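You operate a simulated robot arm through the tools that you are given. There is no shell and no other tool.

You are at the controls of a simulated robot arm. One attempt, no reset.

Task
Centre the foil on feeder A: both guides to 505, then zero the counter.
Fine: open the pinch before the guides move and shut it after.

It is judged by the outcome, as a careful person would: the job done as asked, and still so three seconds after it is handed in. It fails if anything else is knocked over, pushed out of place, dropped, spilled or broken.

Robot
A 6-joint arm with a two-finger parallel gripper, fixed in place. Base frame: the origin is at the foot of the arm, x ahead of it, y to its left, z up. Units: mm, degrees, N and s.
With the tool pointing down near the work surface it reaches from about 320 to 860 mm from the base axis. Its first joint turns from -115.0 to 115.0 degrees. Payload 3.43 kg.
The TCP is the grasp point between the finger pads, 34 mm short of the fingertips. In the tool frame z runs along the fingers and y along their closing line. The gripper opens to 128 mm. The fingers are 24 mm wide and 12 mm thick; the gripper's body (48 by 130 mm) begins 96 mm behind the TCP.
Orientation is told as [roll, pitch, yaw] about the base's x, y, z axes, in that order, counted from this pose: with the fingers straight down and closing along the base's y, the tool's x points along the base's -x, its y along +y and its z along -z.

Tools
- The arm moves only by the tool step_arm. Its argument "series" is a list of rows, each a list of 3 entries, a list of its own where there are three numbers: the shift along the tool's x, y, z in m, then the turn, a rotation vector about the tool's x, y, z in degrees, then the finger opening in m, from 0 to 0.128. In form: [[[x, y, z], [wx, wy, wz], jaw], ...]. A call has 1 to 20 rows; each row shifts and turns the commanded pose from where the row before left it, along the tool's axes as they then stand. Each row takes 0.2 s and may step no farther than 50 mm and 8.6 degrees from the row before; otherwise, or with a gripper value out of range, the whole call is refused. Where a pose cannot be reached the arm comes as near as it can. A force on the tool above 70 N (or 10 N above the force at the start of the call, whichever is more), or a blocked arm, ends the call early, and 0.2 s more pass. Each finger travels about 108 mm/s and halts on what it meets, pressing with about 30 N; the grip force reading is that of the motor and also rises with nothing between the fingers. The clock runs only during rows and for 0.2 s after the last one: add rows that do not move to give the fingers time. The reply holds the time, the measured pose of the TCP, the force on the tool along the base axes, the opening and the grip force, in the units named above and with some noise, with the torque about the TCP (base axes, N m) and any sound that the robot's microphone picked up, and new pictures: "views" is both (left out), scene, wrist or none.
- Cameras (640 x 400 px; columns grow to the right, rows downward): "scene" is fixed at [49.1, -499.1, 1606.5]; the picture's right is [0.92, -0.39, 0.00], its down [-0.17, -0.40, -0.90] and it looks along [0.35, 0.83, -0.44] (base axes); focal length 335 px, centre (320, 200). "wrist" rides on the gripper at [76, -11, -160] in the tool frame; the picture's right is [0.15, 0.99, 0.00], its down [-0.88, 0.13, -0.46] and it looks along [-0.45, 0.07, 0.89] (tool axes); focal length 234 px, centre (320, 200). There is no depth. A picture from a camera that has moved, and an enlarged one, comes with that camera's place and axes in the base frame and with its lens.
- move_column(by): slides the trunk up (or, below 0, down) by that many mm; the arm rides with it, the base frame stays. It gives what a move gives, with no picture.
- close_up(camera, box): a new picture of the part [left, top, right, bottom] of that camera's present view, enlarged. No time passes.
- hand_in(): hands the job in; it is judged then, once.

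Nothing tells you positions but the pictures and the camera data. Unless the task says otherwise, let go and move clear before handing in.

The tools are called as name(argument=value, ...) on one line, values as JSON. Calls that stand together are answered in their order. step_arm: Moves the arm, as the interface text tells. Its arguments: {"type":"object","properties":{"series":{"type":"array"},"views":{"type":"string","enum":["both","scene","wrist","none"]}},"required":["series"]} The other tools are called the same way: move_column (by) slides the trunk up or down; close_up (camera, box) takes an enlarged picture of a part of a camera's view; hand_in () hands the job in.

At the start:

```text
time: 0.0
tool_pos: [397.5, 404.9, 1271.7]
orientation: [0.0, 0.0, 0.0]
contact_force: [0.4, -0.3, 0.8]
ft_torque: [-0.03, 0.01, 0.0]
gripper_width: 127.9
grasp_force: 0.0
trunk travel left (down, up): [-625.0, 165.0]
```

scene: 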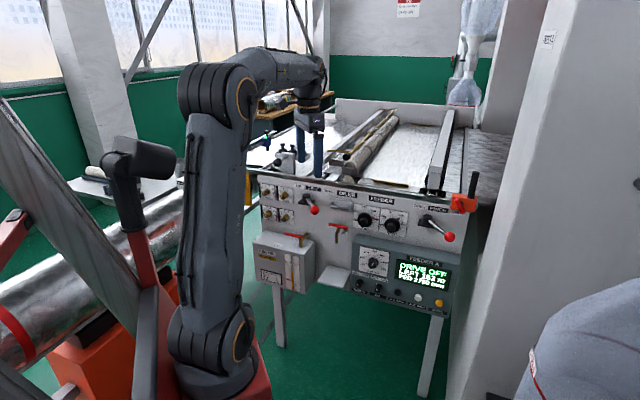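
wrist: 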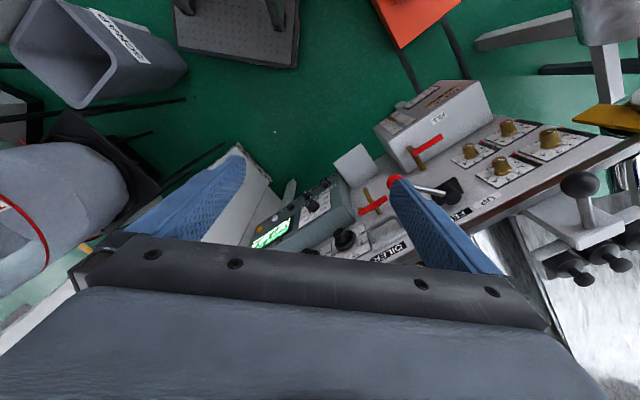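

The scene shows a feeder panel with knobs, levers with red balls and a display. I'll look closer at the panel before moving anything.

close_up(camera="scene", box=[240, 160, 400, 260])

close_up(camera="scene", box=[340, 160, 500, 260])

close_up(camera="scene", box=[340, 230, 468, 310])

close_up(camera="scene", box=[240, 70, 500, 232])

close_up(camera="wrist", box=[220, 80, 540, 280])

```text
4.00 times, centred on (320, 210) of scene
camera zoom: at [49.1, -499.1, 1606.5], right [0.92, -0.39, 0.0], down [-0.17, -0.4, -0.9], along [0.35, 0.83, -0.44], focal length 1339 px, centre (320, 160)
```

zoom: 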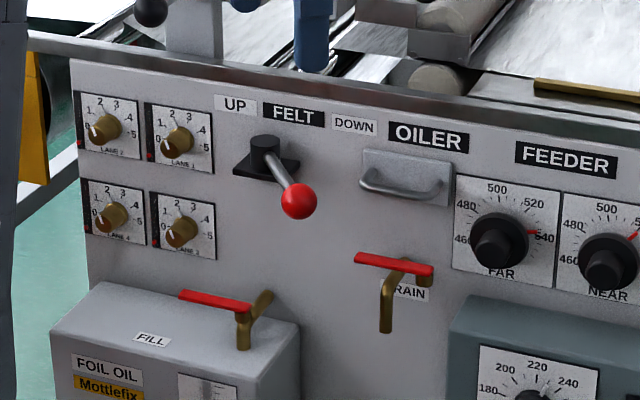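

```text
4.00 times, centred on (420, 210) of scene
camera zoom: at [49.1, -499.1, 1606.5], right [0.92, -0.39, 0.0], down [-0.17, -0.4, -0.9], along [0.35, 0.83, -0.44], focal length 1339 px, centre (-80, 160)
```

zoom: 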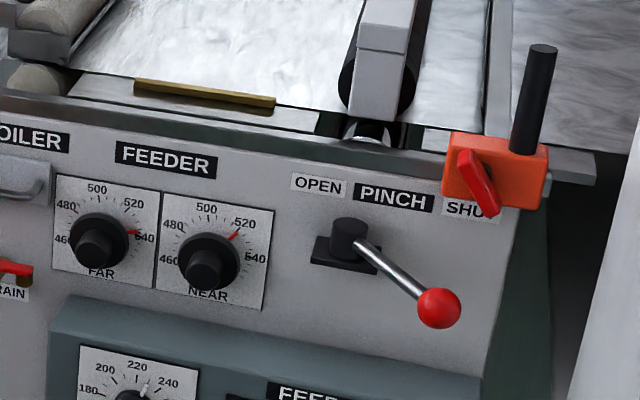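

```text
5.00 times, centred on (404, 270) of scene
camera zoom: at [49.1, -499.1, 1606.5], right [0.92, -0.39, 0.0], down [-0.17, -0.4, -0.9], along [0.35, 0.83, -0.44], focal length 1674 px, centre (-100, -150)
```

zoom: 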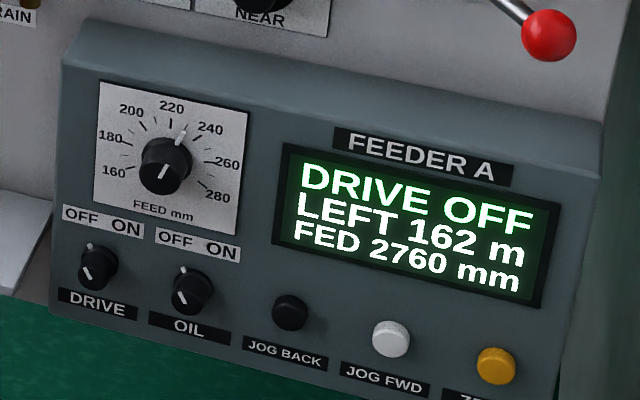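

```text
2.46 times, centred on (370, 151) of scene
camera zoom: at [49.1, -499.1, 1606.5], right [0.92, -0.39, 0.0], down [-0.17, -0.4, -0.9], along [0.35, 0.83, -0.44], focal length 824 px, centre (197, 321)
```

zoom: 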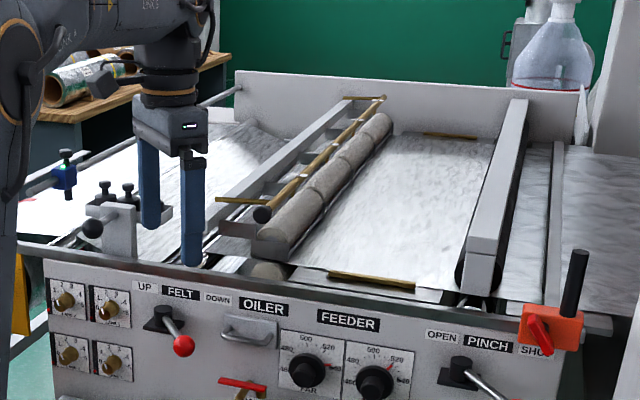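

```text
2.00 times, centred on (380, 180) of wrist
camera zoom: at [323.4, 394.0, 1431.6], right [-0.15, 0.99, 0.0], down [0.88, 0.13, 0.46], along [0.45, 0.07, -0.89], focal length 468 px, centre (200, 240)
```

zoom: 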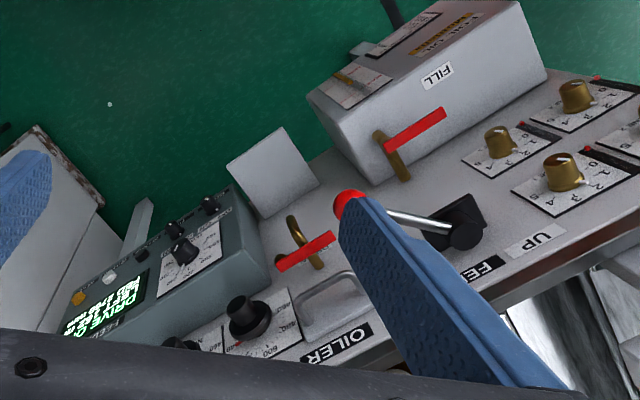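

The panel faces roughly −y, tilted about 20°. The FAR and NEAR dials are near (660, 510, 940) and beyond, and the pinch lever is farther right. I'll move to a clear standoff and turn the tool towards the panel.

step_arm(series=[[[-0.04, -0.03, 0], [0, 0, 0], 0.06], [[-0.04, -0.03, 0], [0, 0, 0], 0.06], [[-0.04, -0.03, 0], [0, 0, 0], 0.06], [[0, 0, 0], [0, 0, -8], 0.06], [[0, 0, 0], [0, 0, -8], 0.06], [[0, 0, 0], [0, 0, -8], 0.06], [[0, 0, 0], [0, 0, -8], 0.06], [[0, 0, 0], [0, 0, -8], 0.06], [[0, 0, 0], [0, 0, -8], 0.06], [[0, 0, 0], [0, 0, -8], 0.06], [[0, 0, 0], [0, 0, -8], 0.06], [[0, 0, 0], [0, 0, -6], 0.06], [[0, 0, 0], [0, 0, 0], 0.06]])

```text
time: 2.8
tool_pos: [517.1, 315.8, 1271.9]
orientation: [0.1, -0.1, 70.0]
contact_force: [0.4, 0.4, -0.3]
ft_torque: [0.01, 0.03, 0.03]
gripper_width: 60.2
grasp_force: 0.0
trunk travel left (down, up): [-625.0, 165.0]
camera wrist: at [503.3, 240.5, 1431.9], right [-0.98, 0.2, 0.0], down [0.18, 0.87, 0.46], along [0.09, 0.45, -0.89], focal length 234 px, centre (320, 200)
```

scene: 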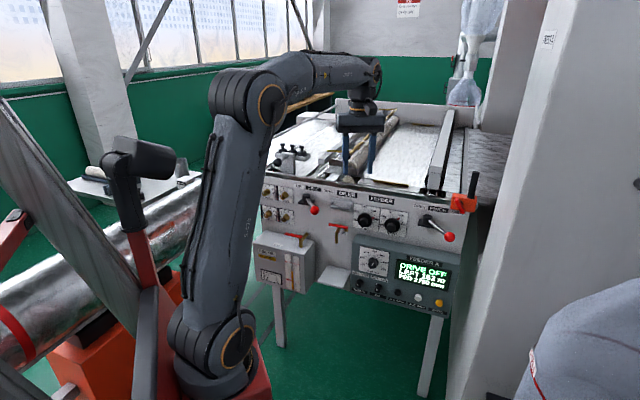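
wrist: 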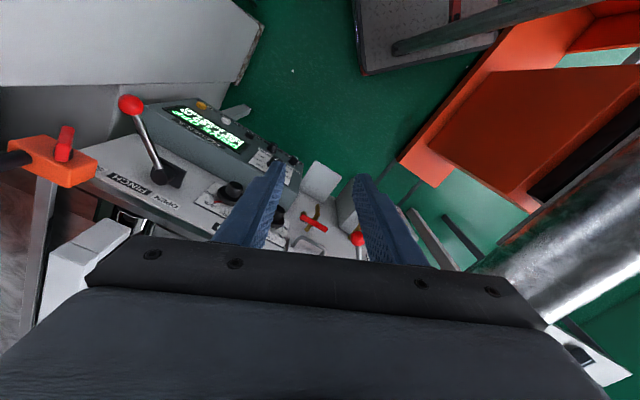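

The wrist camera now sees the panel well. I'll zoom to triangulate its features accurately.

close_up(camera="wrist", box=[60, 80, 220, 180])

close_up(camera="wrist", box=[130, 90, 290, 250])

close_up(camera="wrist", box=[260, 150, 420, 270])

close_up(camera="scene", box=[250, 180, 410, 260])

close_up(camera="scene", box=[340, 180, 500, 320])

```text
4.00 times, centred on (140, 130) of wrist
camera zoom: at [503.3, 240.5, 1431.9], right [-0.98, 0.2, 0.0], down [0.18, 0.87, 0.46], along [0.09, 0.45, -0.89], focal length 937 px, centre (1040, 480)
```

zoom: 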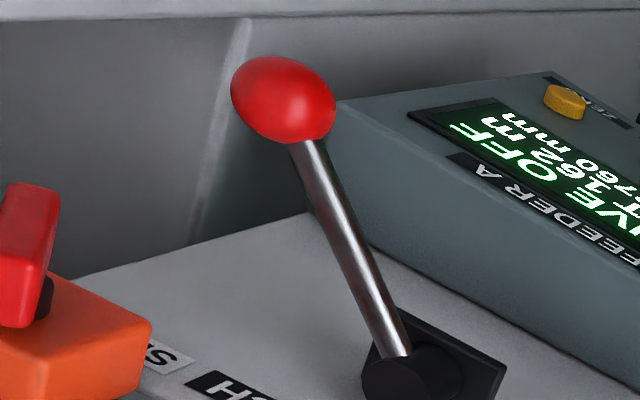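

```text
2.50 times, centred on (210, 170) of wrist
camera zoom: at [503.3, 240.5, 1431.9], right [-0.98, 0.2, 0.0], down [0.18, 0.87, 0.46], along [0.09, 0.45, -0.89], focal length 585 px, centre (595, 275)
```

zoom: 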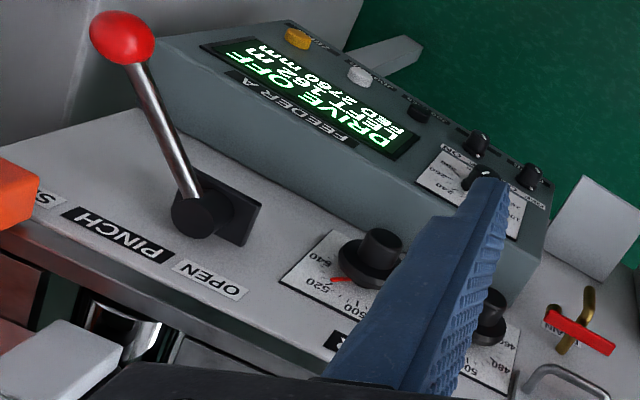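

```text
3.33 times, centred on (340, 210) of wrist
camera zoom: at [503.3, 240.5, 1431.9], right [-0.98, 0.2, 0.0], down [0.18, 0.87, 0.46], along [0.09, 0.45, -0.89], focal length 781 px, centre (253, 167)
```

zoom: 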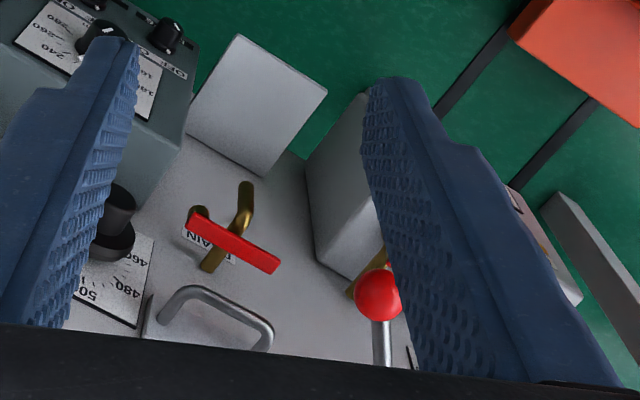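

```text
4.00 times, centred on (330, 220) of scene
camera zoom: at [49.1, -499.1, 1606.5], right [0.92, -0.39, 0.0], down [-0.17, -0.4, -0.9], along [0.35, 0.83, -0.44], focal length 1339 px, centre (280, 120)
```

zoom: 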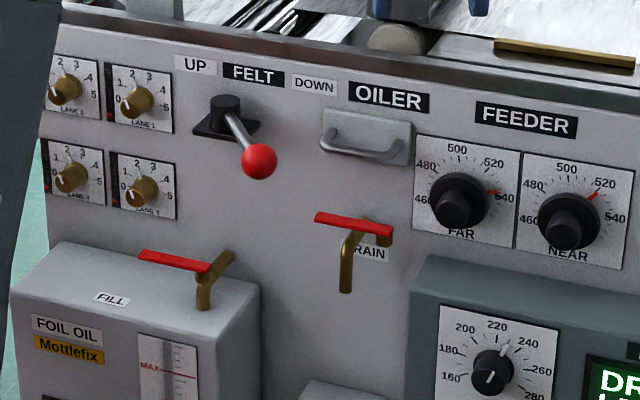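

```text
2.86 times, centred on (420, 250) of scene
camera zoom: at [49.1, -499.1, 1606.5], right [0.92, -0.39, 0.0], down [-0.17, -0.4, -0.9], along [0.35, 0.83, -0.44], focal length 957 px, centre (34, 57)
```

zoom: 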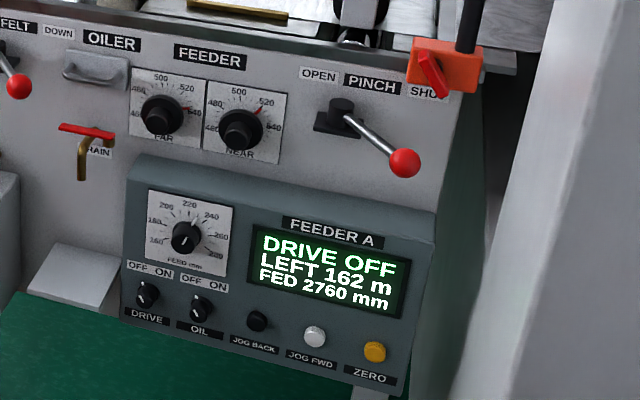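

The panel is vertical, its inward normal at about azimuth 44°, and both levers swing about vertical axes. The pinch hub is near (838, 342, 1004) with its ball at (826, 213, 1000), on the SHUT side. I'll point the tool squarely at the panel from a clear standoff.

step_arm(series=[[[0, 0, 0], [0, 0, 8.6], 0.06], [[0, 0, 0], [0, 0, 8.6], 0.06], [[0, 0, 0], [0, 0, 8.6], 0.06], [[0, 0, 0], [0, -8.2, 0], 0.06], [[0, 0, 0], [0, -8.2, 0], 0.06], [[0, 0, 0], [0, -8.2, 0], 0.06], [[0, 0, 0], [0, -8.2, 0], 0.06], [[0, 0, 0], [0, -8.2, 0], 0.06], [[0, 0, 0], [0, -8.2, 0], 0.06], [[0, 0, 0], [0, -8.2, 0], 0.06], [[0, 0, 0], [0, -8.2, 0], 0.06], [[0, 0, 0], [0, -8.2, 0], 0.06], [[0, 0, 0], [0, -8.2, 0], 0.06], [[0, 0, 0], [0, -8.0, 0], 0.06], [[0, 0, 0], [0, 0, 0], 0.06]])

```text
time: 6.0
tool_pos: [516.2, 313.5, 1272.3]
orientation: [-174.4, -89.8, -141.5]
contact_force: [-0.2, -0.3, -0.3]
ft_torque: [-0.01, 0.03, -0.03]
gripper_width: 59.8
grasp_force: 0.0
trunk travel left (down, up): [-625.0, 165.0]
camera wrist: at [411.8, 195.2, 1196.9], right [-0.69, 0.71, -0.15], down [-0.42, -0.22, 0.88], along [0.59, 0.67, 0.45], focal length 234 px, centre (320, 200)
```

scene: 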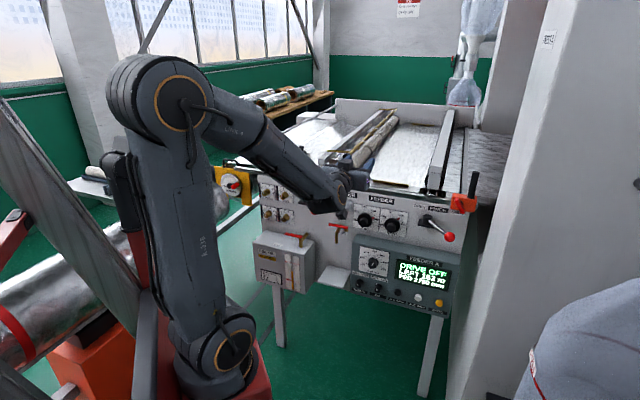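
wrist: 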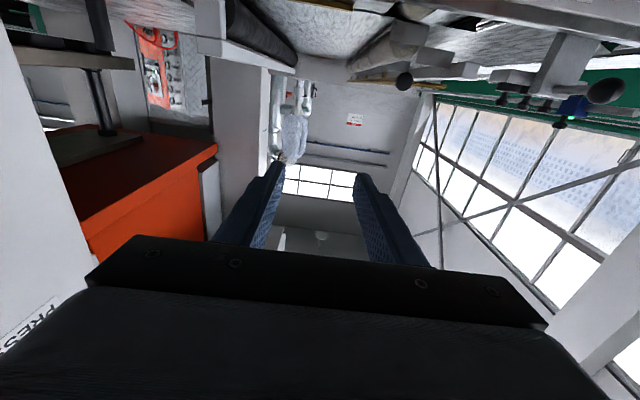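

The tool now points squarely at the panel, well clear of it. I'll lower the trunk so the arm works at panel height.

move_column(by=-250)

step_arm(series=[[[0, 0, 0], [0, 0, 0], 0.06]])

```text
time: 8.6
tool_pos: [531.8, 314.7, 1020.1]
orientation: [-51.9, -89.9, 96.0]
contact_force: [0.0, 0.2, -0.4]
ft_torque: [-0.01, 0.0, -0.02]
gripper_width: 59.9
grasp_force: 0.1
trunk travel left (down, up): [-375.0, 415.0]
```

```text
time: 9.0
tool_pos: [530.8, 314.7, 1021.5]
orientation: [-30.3, -90.1, 74.4]
contact_force: [-0.1, 1.2, 0.0]
ft_torque: [-0.03, 0.0, 0.01]
gripper_width: 60.1
grasp_force: 0.1
trunk travel left (down, up): [-375.0, 415.0]
camera wrist: at [426.8, 195.7, 946.2], right [-0.69, 0.71, -0.15], down [-0.42, -0.22, 0.88], along [0.59, 0.67, 0.45], focal length 234 px, centre (320, 200)
```

scene: 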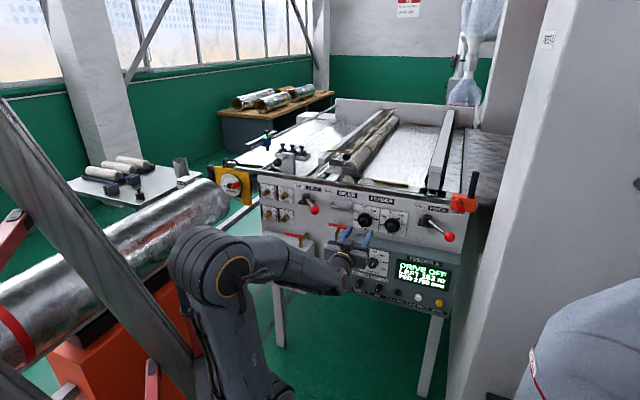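
wrist: 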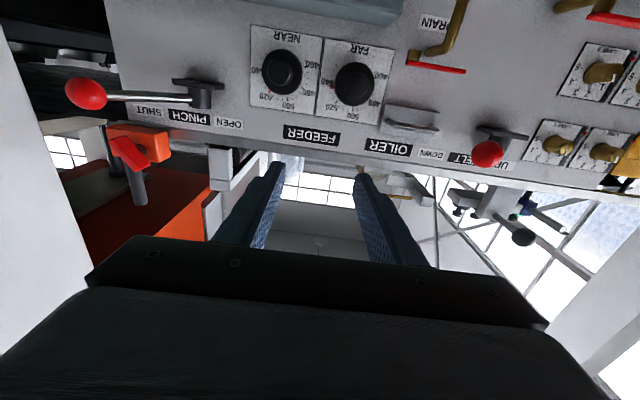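

The whole panel is now in the wrist view (upside down). I'll zoom on the knobs and lever for exact positions.

close_up(camera="wrist", box=[240, 20, 400, 120])

close_up(camera="wrist", box=[50, 50, 250, 175])

close_up(camera="scene", box=[350, 200, 414, 240])

```text
4.00 times, centred on (320, 70) of wrist
camera zoom: at [426.8, 195.7, 946.2], right [-0.69, 0.71, -0.15], down [-0.42, -0.22, 0.88], along [0.59, 0.67, 0.45], focal length 937 px, centre (320, 720)
```

zoom: 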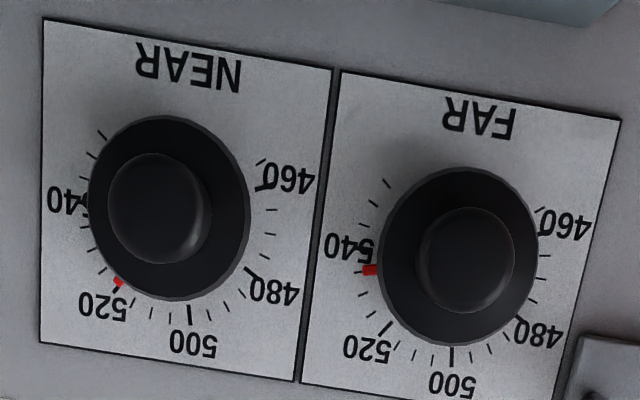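

```text
3.20 times, centred on (150, 112) of wrist
camera zoom: at [426.8, 195.7, 946.2], right [-0.69, 0.71, -0.15], down [-0.42, -0.22, 0.88], along [0.59, 0.67, 0.45], focal length 749 px, centre (864, 480)
```

zoom: 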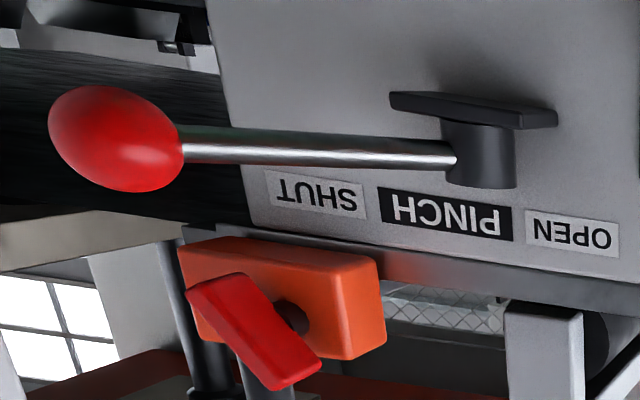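

```text
10.00 times, centred on (382, 220) of scene
camera zoom: at [49.1, -499.1, 1606.5], right [0.92, -0.39, 0.0], down [-0.17, -0.4, -0.9], along [0.35, 0.83, -0.44], focal length 3348 px, centre (-300, 0)
```

zoom: 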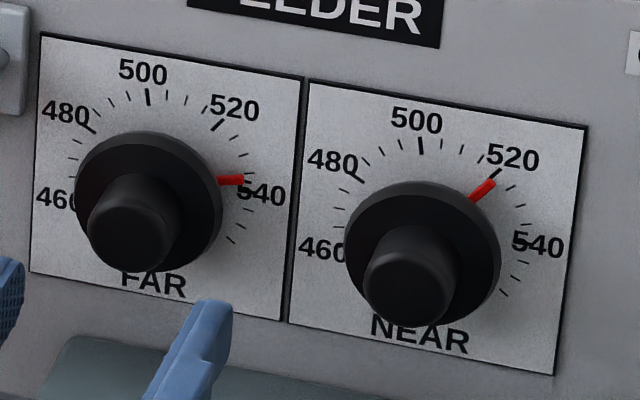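

I have solid positions: FAR cap (647, 480, 946), NEAR cap (725, 407, 945), pinch ball (825, 213, 999), ZERO button near (866, 236, 672). First comes the pinch. I'll bring the opened fingers level with the ball, in front of the lever.

step_arm(series=[[[0.005, -0.043, 0], [0, 0, 0], 0.09], [[0.005, -0.043, 0], [0, 0, 0], 0.09], [[0.005, -0.043, 0], [0, 0, 0], 0.09], [[0.005, -0.043, 0], [0, 0, 0], 0.09], [[0.001, -0.043, 0], [0, 0, 0], 0.09], [[0, -0.043, 0], [0, 0, 0], 0.09], [[0, 0, 0], [0, 0, 0], 0.09]])

```text
time: 10.6
tool_pos: [709.8, 128.6, 1000.6]
orientation: [-95.1, -89.9, 139.3]
contact_force: [0.0, 0.3, 0.0]
ft_torque: [0.06, -0.01, -0.01]
gripper_width: 90.2
grasp_force: 0.1
trunk travel left (down, up): [-375.0, 415.0]
camera wrist: at [606.1, 9.7, 924.6], right [-0.69, 0.71, -0.15], down [-0.42, -0.22, 0.88], along [0.59, 0.67, 0.45], focal length 234 px, centre (320, 200)
```

scene: 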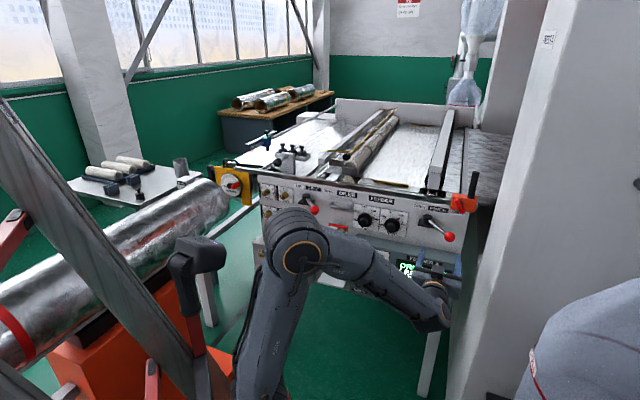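
wrist: 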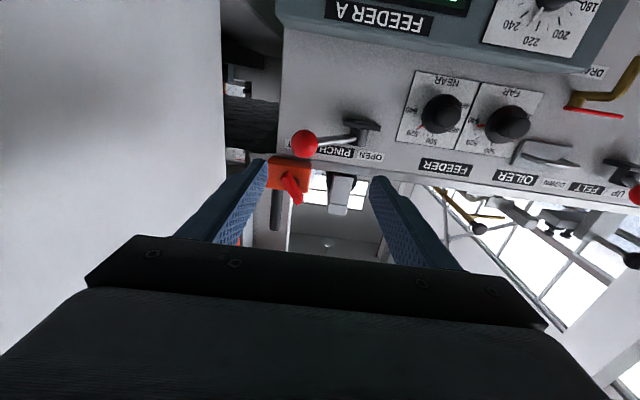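

The ball sits between the planes of the two fingers as planned. I'll move straight in so the right-hand finger passes on the far side of the lever.

step_arm(series=[[[0, 0, 0.04], [0, 0, 0], 0.09], [[0, 0, 0.04], [0, 0, 0], 0.09], [[0, 0, 0.04], [0, 0, 0], 0.09], [[0, 0, 0.04], [0, 0, 0], 0.09], [[0, 0, 0], [0, 0, 0], 0.09]])

close_up(camera="scene", box=[380, 180, 500, 280])

```text
time: 11.8
tool_pos: [825.4, 238.4, 1001.7]
orientation: [47.8, -90.0, -3.6]
contact_force: [-0.1, 0.0, -0.4]
ft_torque: [0.01, -0.03, -0.01]
gripper_width: 90.0
grasp_force: 0.0
trunk travel left (down, up): [-375.0, 415.0]
camera wrist: at [720.1, 119.8, 926.1], right [-0.69, 0.71, -0.15], down [-0.42, -0.22, 0.88], along [0.59, 0.67, 0.45], focal length 234 px, centre (320, 200)
```

scene: 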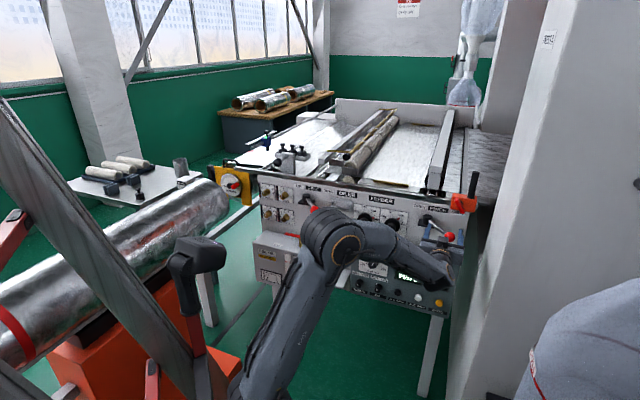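
wrist: 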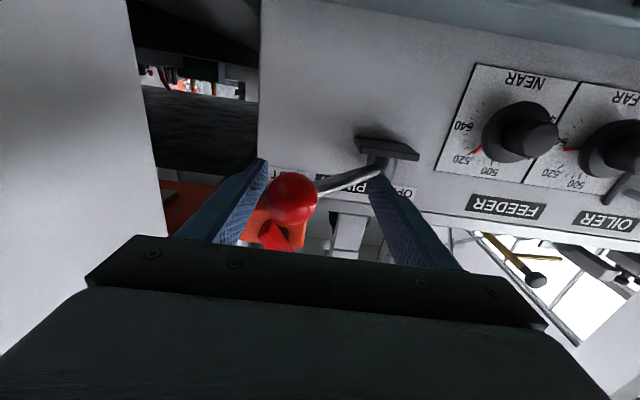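

```text
4.00 times, centred on (440, 230) of scene
camera zoom: at [49.1, -499.1, 1606.5], right [0.92, -0.39, 0.0], down [-0.17, -0.4, -0.9], along [0.35, 0.83, -0.44], focal length 1339 px, centre (-160, 80)
```

zoom: 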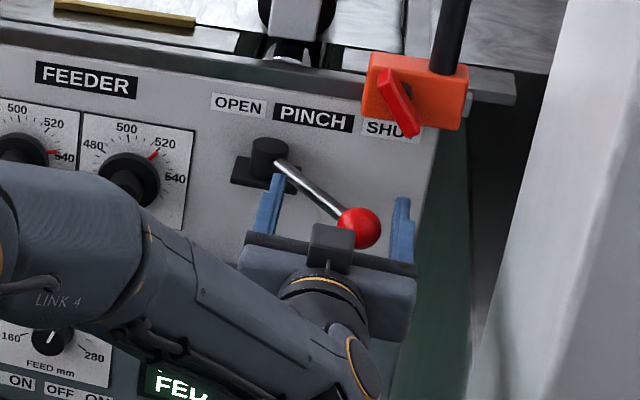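

The lever is straddled cleanly, with the right finger beyond the ball. I'll push left towards OPEN in small steps and watch the force.

step_arm(series=[[[0, 0.012, 0], [0, 0, 0], 0.09], [[0, 0.012, 0], [0, 0, 0], 0.09], [[0, 0.012, 0], [0, 0, 0], 0.09], [[0, 0.012, 0], [0, 0, 0], 0.09], [[0, 0.012, 0], [0, 0, 0], 0.09]])

```text
time: 13.0
tool_pos: [785.0, 283.9, 1001.8]
orientation: [146.5, -90.0, -102.2]
contact_force: [7.5, -14.1, 1.0]
ft_torque: [0.0, -0.05, 0.53]
gripper_width: 99.1
grasp_force: 8.0
trunk travel left (down, up): [-375.0, 415.0]
camera wrist: at [679.7, 165.4, 924.7], right [-0.69, 0.71, -0.15], down [-0.42, -0.23, 0.88], along [0.59, 0.67, 0.45], focal length 234 px, centre (320, 200)
```

scene: 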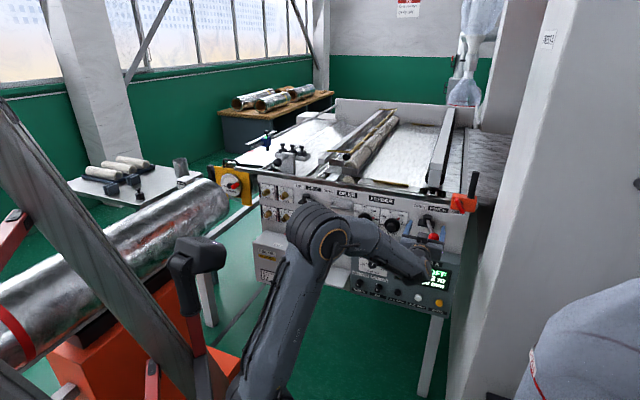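
wrist: 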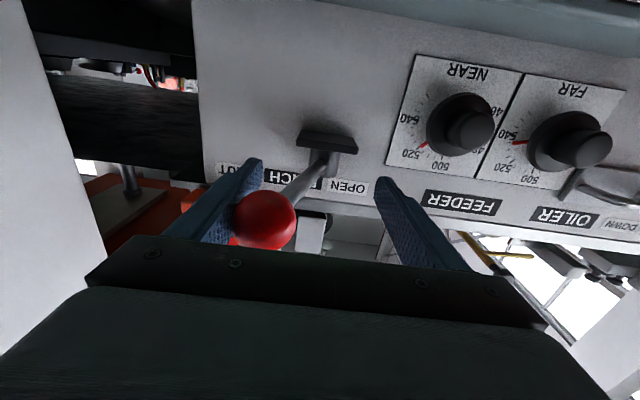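

The lever is moving with a light force. I'll continue the sweep to OPEN.

step_arm(series=[[[0, 0.012, 0], [0, 0, 0], 0.09], [[0, 0.012, 0], [0, 0, 0], 0.09], [[0, 0.012, 0], [0, 0, 0], 0.09], [[0, 0.012, 0], [0, 0, 0], 0.09], [[0, 0.012, 0], [0, 0, 0], 0.09]], views="wrist")

close_up(camera="scene", box=[350, 180, 500, 280])

```text
time: 14.2
tool_pos: [745.1, 324.7, 1001.8]
orientation: [106.4, -89.9, -62.5]
contact_force: [21.8, -16.5, 0.1]
ft_torque: [0.03, -0.04, -0.39]
gripper_width: 105.3
grasp_force: 14.3
trunk travel left (down, up): [-375.0, 415.0]
camera wrist: at [639.4, 206.1, 925.6], right [-0.69, 0.71, -0.15], down [-0.42, -0.22, 0.88], along [0.59, 0.67, 0.45], focal length 234 px, centre (320, 200)
```

wrist: 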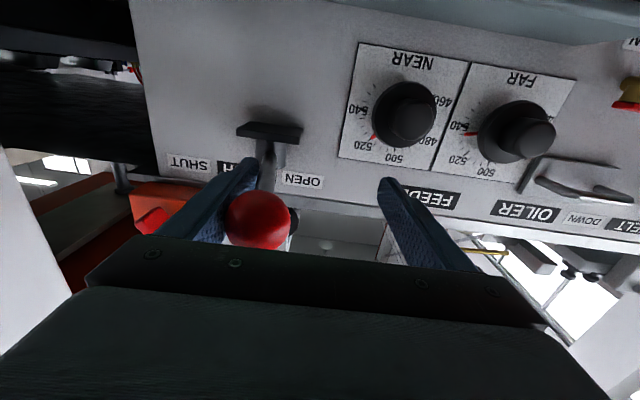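

```text
4.00 times, centred on (425, 230) of scene
camera zoom: at [49.1, -499.1, 1606.5], right [0.92, -0.39, 0.0], down [-0.17, -0.4, -0.9], along [0.35, 0.83, -0.44], focal length 1339 px, centre (-100, 80)
```

zoom: 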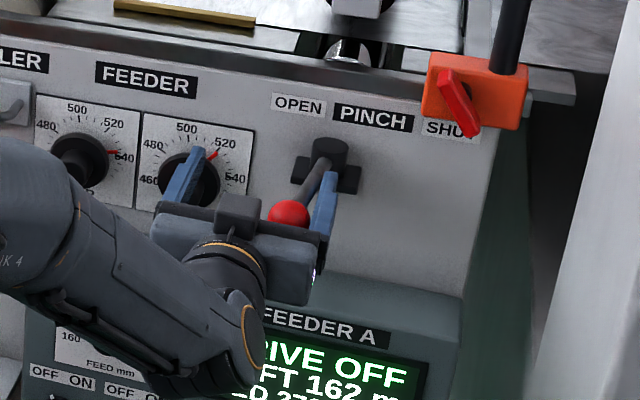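

step_arm(series=[[[0, 0.012, 0], [0, 0, 0], 0.09], [[0, 0.012, 0], [0, 0, 0], 0.09], [[0, 0.012, 0], [0, 0, 0], 0.09], [[0, 0, 0], [0, 0, 0], 0.09]], views="wrist")

close_up(camera="scene", box=[350, 180, 500, 280])

```text
time: 15.2
tool_pos: [719.3, 347.6, 999.3]
orientation: [81.5, -89.8, -37.7]
contact_force: [11.2, -41.1, -1.4]
ft_torque: [0.01, -0.15, -2.41]
gripper_width: 112.0
grasp_force: 19.3
trunk travel left (down, up): [-375.0, 415.0]
camera wrist: at [613.6, 229.6, 924.2], right [-0.69, 0.71, -0.14], down [-0.42, -0.22, 0.88], along [0.6, 0.66, 0.45], focal length 234 px, centre (320, 200)
```

wrist: 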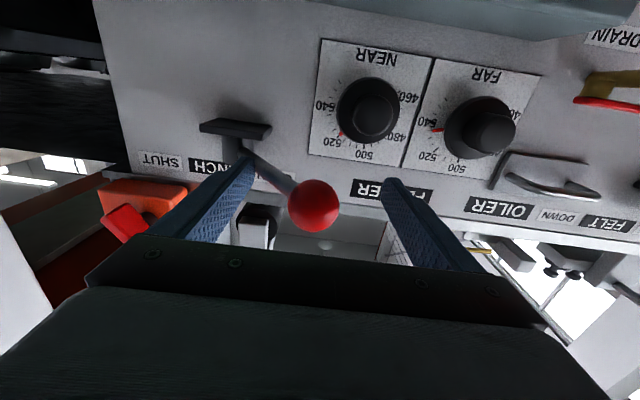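

```text
4.00 times, centred on (425, 230) of scene
camera zoom: at [49.1, -499.1, 1606.5], right [0.92, -0.39, 0.0], down [-0.17, -0.4, -0.9], along [0.35, 0.83, -0.44], focal length 1339 px, centre (-100, 80)
```

zoom: 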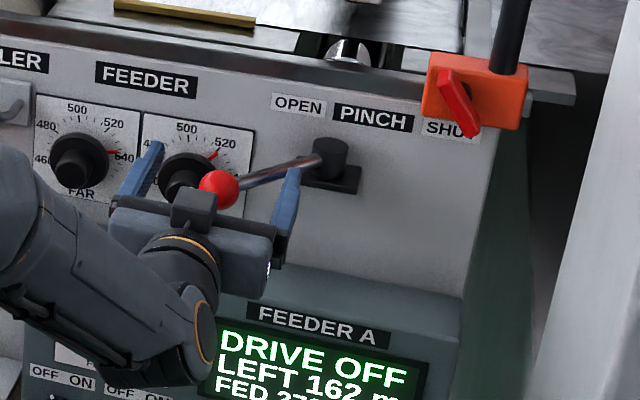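

The lever has swung over to OPEN and is against its stop. I'll relieve the push, back straight out, and check.

step_arm(series=[[[0, -0.01, 0], [0, 0, 0], 0.09], [[0, -0.008, 0], [0, 0, 0], 0.09], [[0, 0, -0.04], [0, 0, 0], 0.09], [[0, 0, -0.04], [0, 0, 0], 0.09], [[0, 0, -0.04], [0, 0, 0], 0.09], [[0, 0, -0.03], [0, 0, 0], 0.09], [[0, 0, 0], [0, 0, 0], 0.09]])

close_up(camera="scene", box=[350, 180, 500, 280])

close_up(camera="wrist", box=[160, 40, 480, 240])

```text
time: 16.8
tool_pos: [622.7, 236.1, 998.3]
orientation: [-170.7, -89.9, -145.1]
contact_force: [-1.1, -0.1, -0.7]
ft_torque: [0.0, 0.02, -0.02]
gripper_width: 89.9
grasp_force: 0.1
trunk travel left (down, up): [-375.0, 415.0]
camera wrist: at [516.7, 115.8, 922.4], right [-0.69, 0.71, -0.15], down [-0.42, -0.22, 0.88], along [0.59, 0.67, 0.45], focal length 234 px, centre (320, 200)
```

scene: 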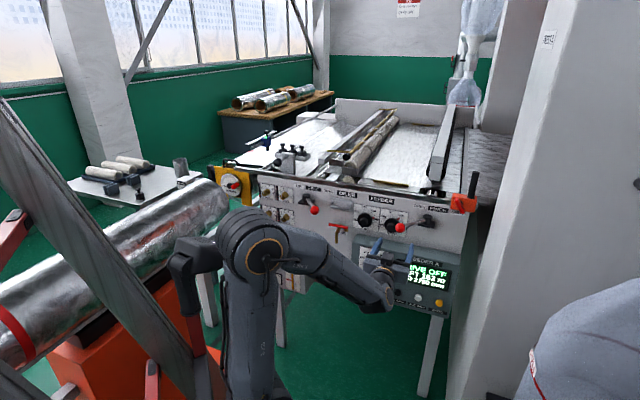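
wrist: 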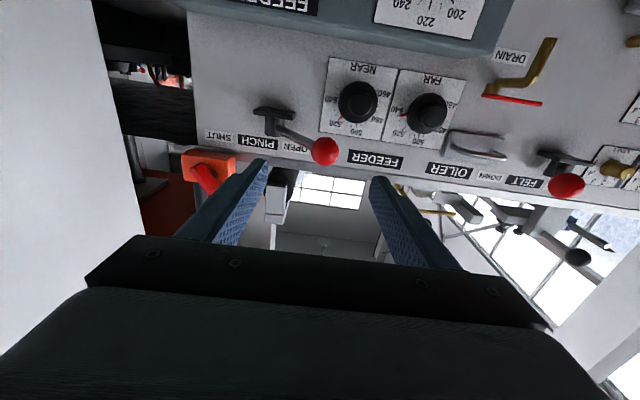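

```text
4.00 times, centred on (425, 230) of scene
camera zoom: at [49.1, -499.1, 1606.5], right [0.92, -0.39, 0.0], down [-0.17, -0.4, -0.9], along [0.35, 0.83, -0.44], focal length 1339 px, centre (-100, 80)
```

zoom: 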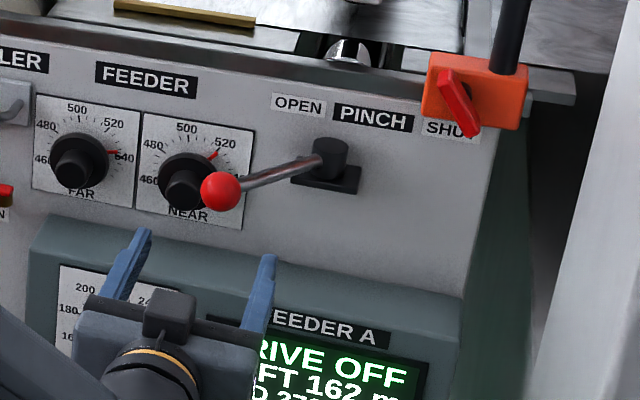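

```text
2.00 times, centred on (320, 140) of wrist
camera zoom: at [516.7, 115.8, 922.4], right [-0.69, 0.71, -0.15], down [-0.42, -0.22, 0.88], along [0.59, 0.67, 0.45], focal length 468 px, centre (320, 320)
```

zoom: 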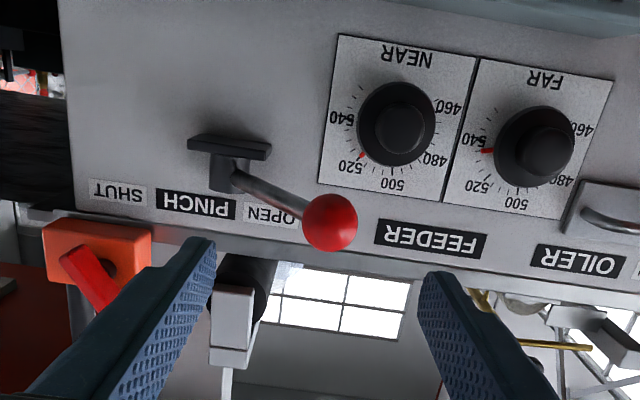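

The pinch is at OPEN and stays there. Next is the FAR dial: I'll line up on its axis in front of the knob and pre-turn the gripper so the turn ends on the other side.

step_arm(series=[[[0.0135, 0.039, 0], [0, 0, 0], 0.07], [[0.0135, 0.039, 0], [0, 0, 0], 0.07], [[0.0135, 0.039, 0], [0, 0, 0], 0.07], [[0.0125, 0.039, 0], [0, 0, 0], 0.07], [[0, 0, 0], [0, 0, 8], 0.07], [[0, 0, 0], [0, 0, 8], 0.07], [[0, 0, 0], [0, 0, 8], 0.07], [[0, 0, 0], [0, 0, 8], 0.07], [[0, 0, 0], [0, 0, 5], 0.07], [[0, 0, 0], [0, 0, 0], 0.07]])

close_up(camera="scene", box=[330, 190, 430, 260])

close_up(camera="wrist", box=[200, 40, 440, 190])

```text
time: 19.0
tool_pos: [551.5, 333.6, 961.7]
orientation: [89.9, -53.0, -45.4]
contact_force: [0.3, -0.2, -0.5]
ft_torque: [-0.05, 0.03, 0.01]
gripper_width: 70.1
grasp_force: 0.0
out of reach, approached as far as the arm can: row 3, 4
trunk travel left (down, up): [-375.0, 415.0]
camera wrist: at [414.0, 247.4, 895.6], right [-0.62, 0.63, 0.48], down [-0.03, -0.62, 0.78], along [0.79, 0.47, 0.4], focal length 234 px, centre (320, 200)
```

scene: 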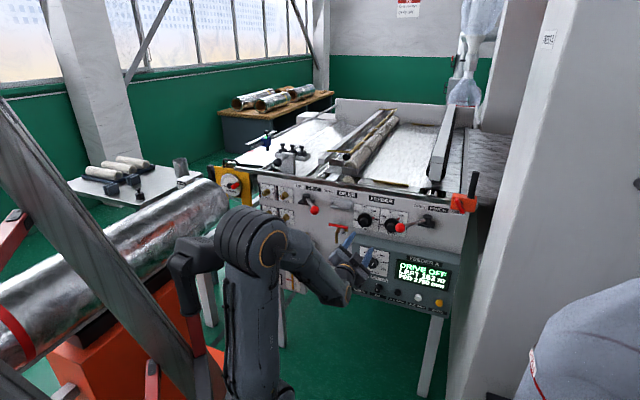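
wrist: 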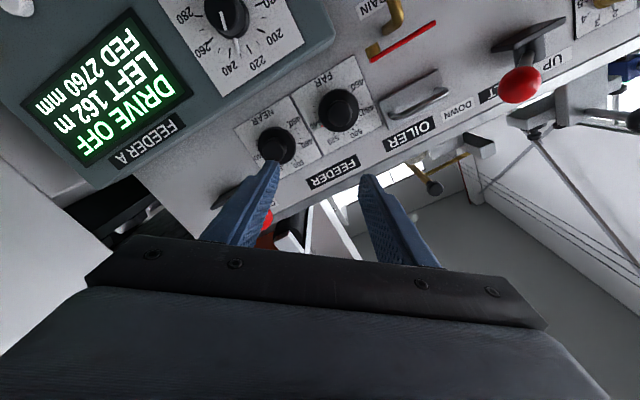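

```text
5.71 times, centred on (380, 225) of scene
camera zoom: at [49.1, -499.1, 1606.5], right [0.92, -0.39, 0.0], down [-0.17, -0.4, -0.9], along [0.35, 0.83, -0.44], focal length 1913 px, centre (-23, 57)
```

zoom: 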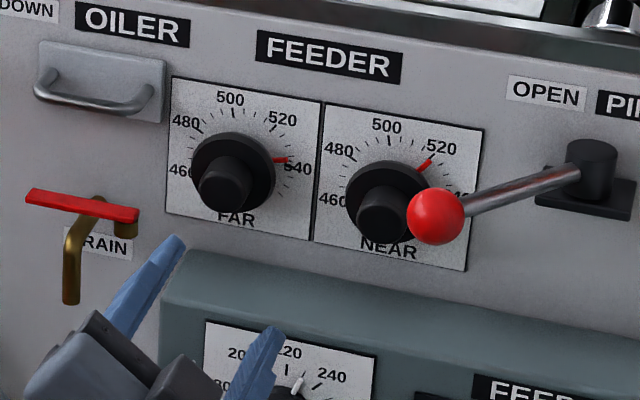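

```text
2.67 times, centred on (320, 115) of wrist
camera zoom: at [414.0, 247.4, 895.6], right [-0.62, 0.63, 0.48], down [-0.03, -0.62, 0.78], along [0.79, 0.47, 0.4], focal length 624 px, centre (320, 427)
```

zoom: 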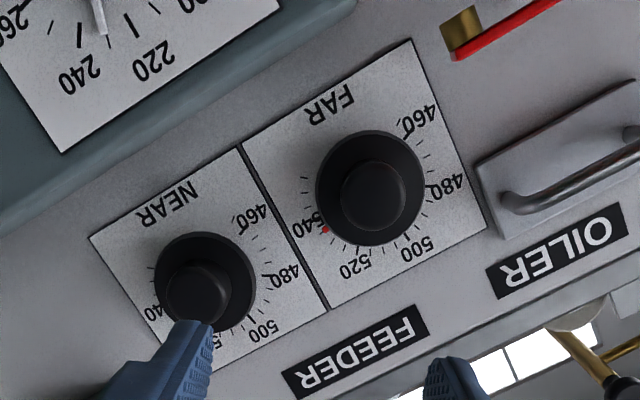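

The arm was too folded to reach the exact standoff. Moving forward should free it, so I'll advance a little and check where it sits.

step_arm(series=[[[0, 0, 0.03], [0, 0, 0], 0.07], [[0, 0, 0.02], [0, 0, 0], 0.07], [[0, 0, 0], [0, 0, 0], 0.07]])

close_up(camera="wrist", box=[200, 40, 440, 190])

```text
time: 19.8
tool_pos: [591.6, 362.2, 966.3]
orientation: [89.8, -53.0, -45.2]
contact_force: [-0.7, 0.4, -0.6]
ft_torque: [0.0, -0.01, 0.01]
gripper_width: 69.8
grasp_force: 0.2
out of reach, approached as far as the arm can: row 1, 2
trunk travel left (down, up): [-375.0, 415.0]
camera wrist: at [454.4, 275.7, 898.6], right [-0.62, 0.62, 0.48], down [-0.02, -0.62, 0.78], along [0.79, 0.47, 0.4], focal length 234 px, centre (320, 200)
```

scene: 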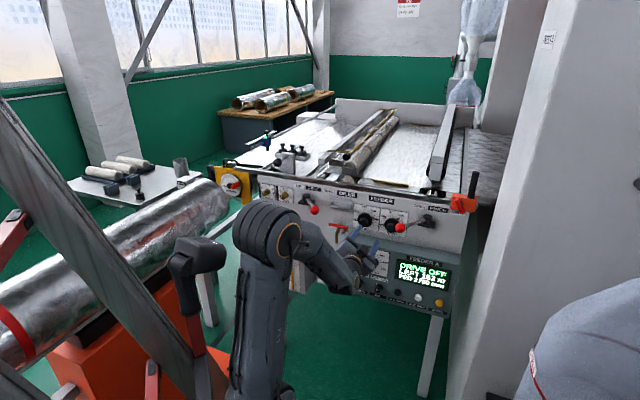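
wrist: 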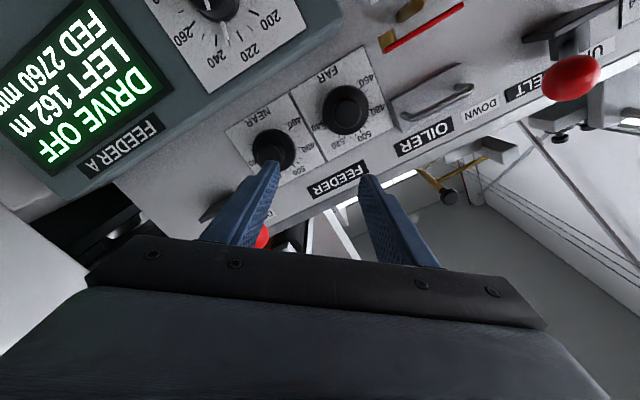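

```text
2.67 times, centred on (320, 115) of wrist
camera zoom: at [454.4, 275.7, 898.6], right [-0.62, 0.62, 0.48], down [-0.02, -0.62, 0.78], along [0.79, 0.47, 0.4], focal length 624 px, centre (320, 427)
```

zoom: 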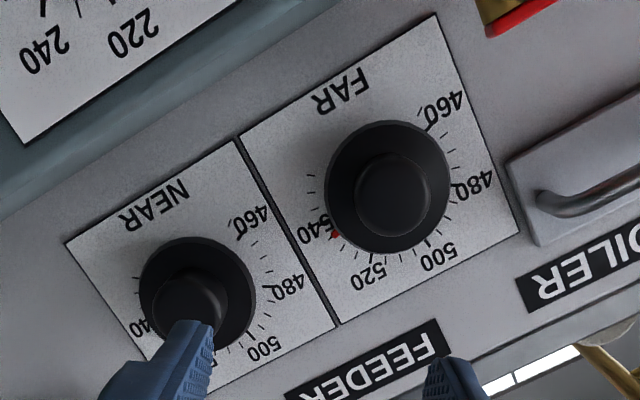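

The wrist is running out of bend with the shoulder so high above the work. I'll raise the hand first, then lower the trunk, so the forearm comes in flatter.

step_arm(series=[[[-0.03, 0.0226, -0.005], [0, 0, 0], 0.07], [[-0.03, 0.0226, -0.005], [0, 0, 0], 0.07], [[-0.03, 0.0226, -0.005], [0, 0, 0], 0.07], [[-0.03, 0.0226, 0], [0, 0, 0], 0.07], [[0, 0, 0], [0, 0, 0], 0.07]], views="none")

move_column(by=-200)

step_arm(series=[[[0, 0, 0], [0, 0, 0], 0.07]])

```text
time: 21.0
tool_pos: [576.2, 351.3, 1116.3]
orientation: [90.0, -52.9, -45.8]
contact_force: [-1.2, 0.2, -0.4]
ft_torque: [-0.02, 0.02, 0.01]
gripper_width: 69.8
grasp_force: 0.0
trunk travel left (down, up): [-375.0, 415.0]
```

```text
time: 23.1
tool_pos: [593.5, 352.4, 913.3]
orientation: [90.0, -53.0, -45.7]
contact_force: [0.0, -0.2, 0.3]
ft_torque: [-0.01, 0.01, 0.02]
gripper_width: 69.9
grasp_force: 0.1
trunk travel left (down, up): [-175.0, 615.0]
```

```text
time: 23.6
tool_pos: [594.1, 353.9, 914.6]
orientation: [90.0, -53.0, -45.8]
contact_force: [0.1, -0.3, -0.2]
ft_torque: [0.02, 0.01, 0.03]
gripper_width: 70.1
grasp_force: 0.1
trunk travel left (down, up): [-175.0, 615.0]
camera wrist: at [456.4, 268.2, 846.7], right [-0.61, 0.63, 0.48], down [-0.03, -0.62, 0.78], along [0.79, 0.46, 0.4], focal length 234 px, centre (320, 200)
```

scene: 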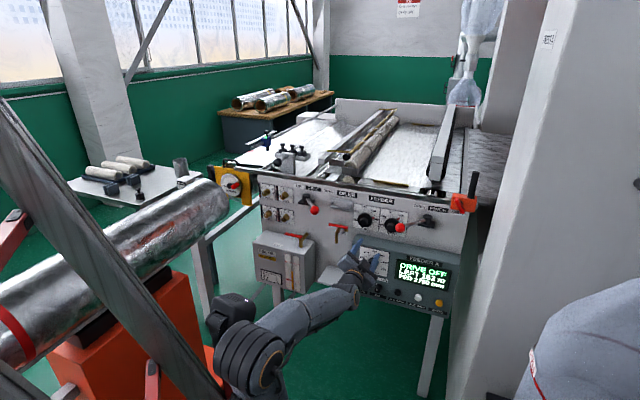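
wrist: 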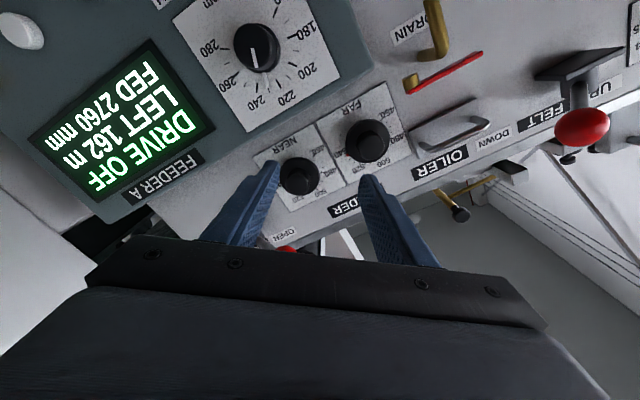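

step_arm(series=[[[0.0033, 0.0297, 0], [0, 0, 0], 0.07], [[0.0033, 0.0297, 0], [0, 0, 0], 0.07], [[0, 0, 0], [0, 0, 0], 0.07]])

close_up(camera="wrist", box=[200, 60, 440, 210])

close_up(camera="scene", box=[330, 190, 430, 260])

```text
time: 24.4
tool_pos: [592.0, 373.3, 944.0]
orientation: [89.6, -53.0, -44.7]
contact_force: [-0.2, -0.2, -0.1]
ft_torque: [0.0, -0.01, 0.01]
gripper_width: 69.9
grasp_force: 0.0
out of reach, approached as far as the arm can: row 1, 2
trunk travel left (down, up): [-175.0, 615.0]
camera wrist: at [454.6, 285.9, 878.2], right [-0.62, 0.62, 0.48], down [-0.02, -0.62, 0.78], along [0.78, 0.48, 0.4], focal length 234 px, centre (320, 200)
```

scene: 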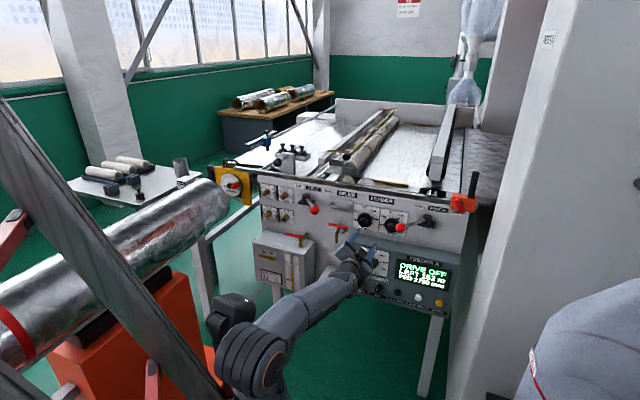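
wrist: 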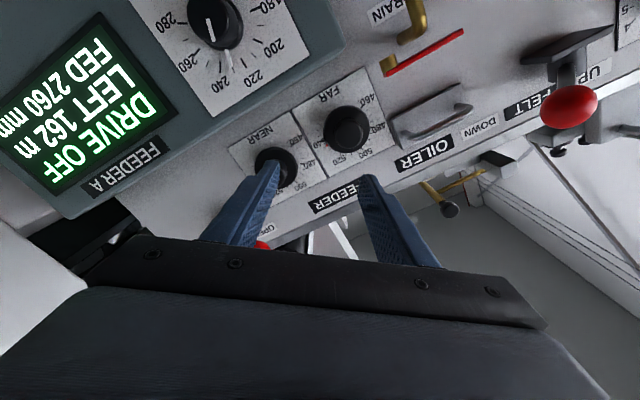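

```text
2.67 times, centred on (320, 135) of wrist
camera zoom: at [454.6, 285.9, 878.2], right [-0.62, 0.62, 0.48], down [-0.02, -0.62, 0.78], along [0.78, 0.48, 0.4], focal length 624 px, centre (320, 373)
```

zoom: 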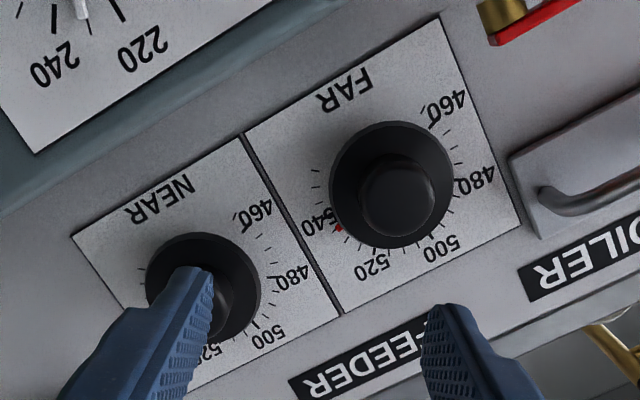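

```text
5.71 times, centred on (380, 225) of scene
camera zoom: at [49.1, -499.1, 1606.5], right [0.92, -0.39, 0.0], down [-0.17, -0.4, -0.9], along [0.35, 0.83, -0.44], focal length 1913 px, centre (-23, 57)
```

zoom: 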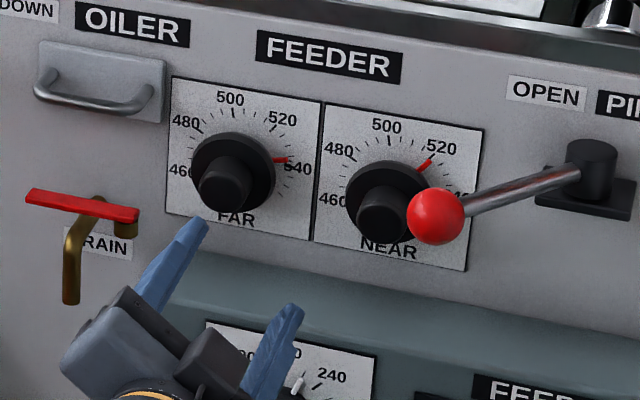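

Still limited sideways; a wrist joint seems near its stop in this posture. Lowering the trunk further, after raising the hand again, should bring the forearm more nearly level with the tool.

step_arm(series=[[[-0.03, 0.0226, 0], [0, 0, 0], 0.07], [[-0.03, 0.0226, 0], [0, 0, 0], 0.07], [[-0.03, 0.0226, 0], [0, 0, 0], 0.07], [[-0.03, 0.0226, 0], [0, 0, 0], 0.07], [[0, 0, 0], [0, 0, 0], 0.07]], views="none")

move_column(by=-160)

step_arm(series=[[[0, 0, 0], [0, 0, 0], 0.07]])

```text
time: 25.6
tool_pos: [606.3, 385.1, 1092.6]
orientation: [90.0, -53.0, -45.9]
contact_force: [0.3, 1.1, 0.0]
ft_torque: [-0.03, -0.01, 0.02]
gripper_width: 70.2
grasp_force: 0.1
out of reach, approached as far as the arm can: row 1, 2, 4
trunk travel left (down, up): [-175.0, 615.0]
```

```text
time: 27.4
tool_pos: [649.4, 386.2, 933.3]
orientation: [89.9, -53.0, -45.8]
contact_force: [-0.1, -0.2, 0.4]
ft_torque: [-0.02, -0.02, 0.0]
gripper_width: 70.1
grasp_force: 0.1
trunk travel left (down, up): [-15.0, 775.0]
```

```text
time: 27.8
tool_pos: [649.9, 387.1, 933.4]
orientation: [90.0, -52.9, -45.8]
contact_force: [1.0, -0.8, 0.2]
ft_torque: [0.03, 0.04, 0.0]
gripper_width: 70.0
grasp_force: 0.0
trunk travel left (down, up): [-15.0, 775.0]
camera wrist: at [511.7, 302.0, 865.8], right [-0.61, 0.63, 0.48], down [-0.03, -0.62, 0.78], along [0.79, 0.46, 0.4], focal length 234 px, centre (320, 200)
```

scene: 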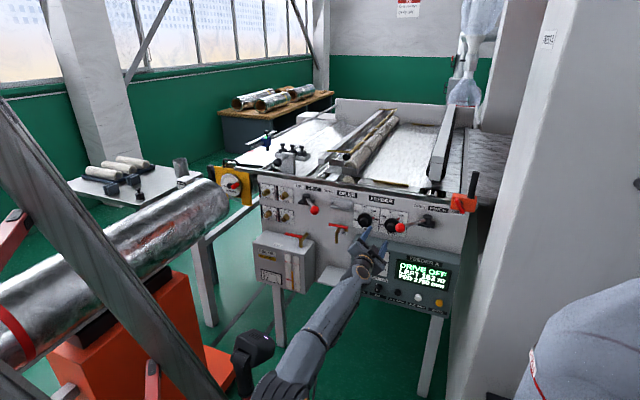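
wrist: 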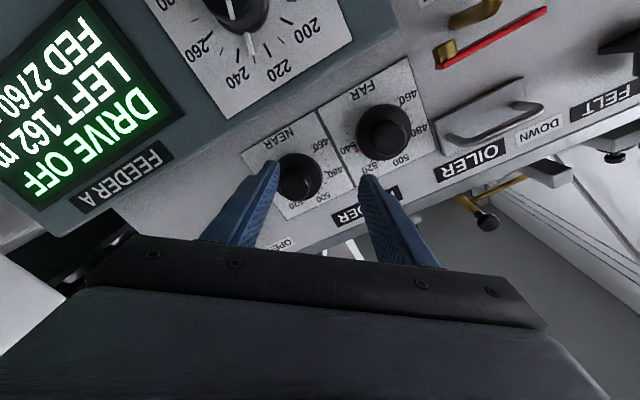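

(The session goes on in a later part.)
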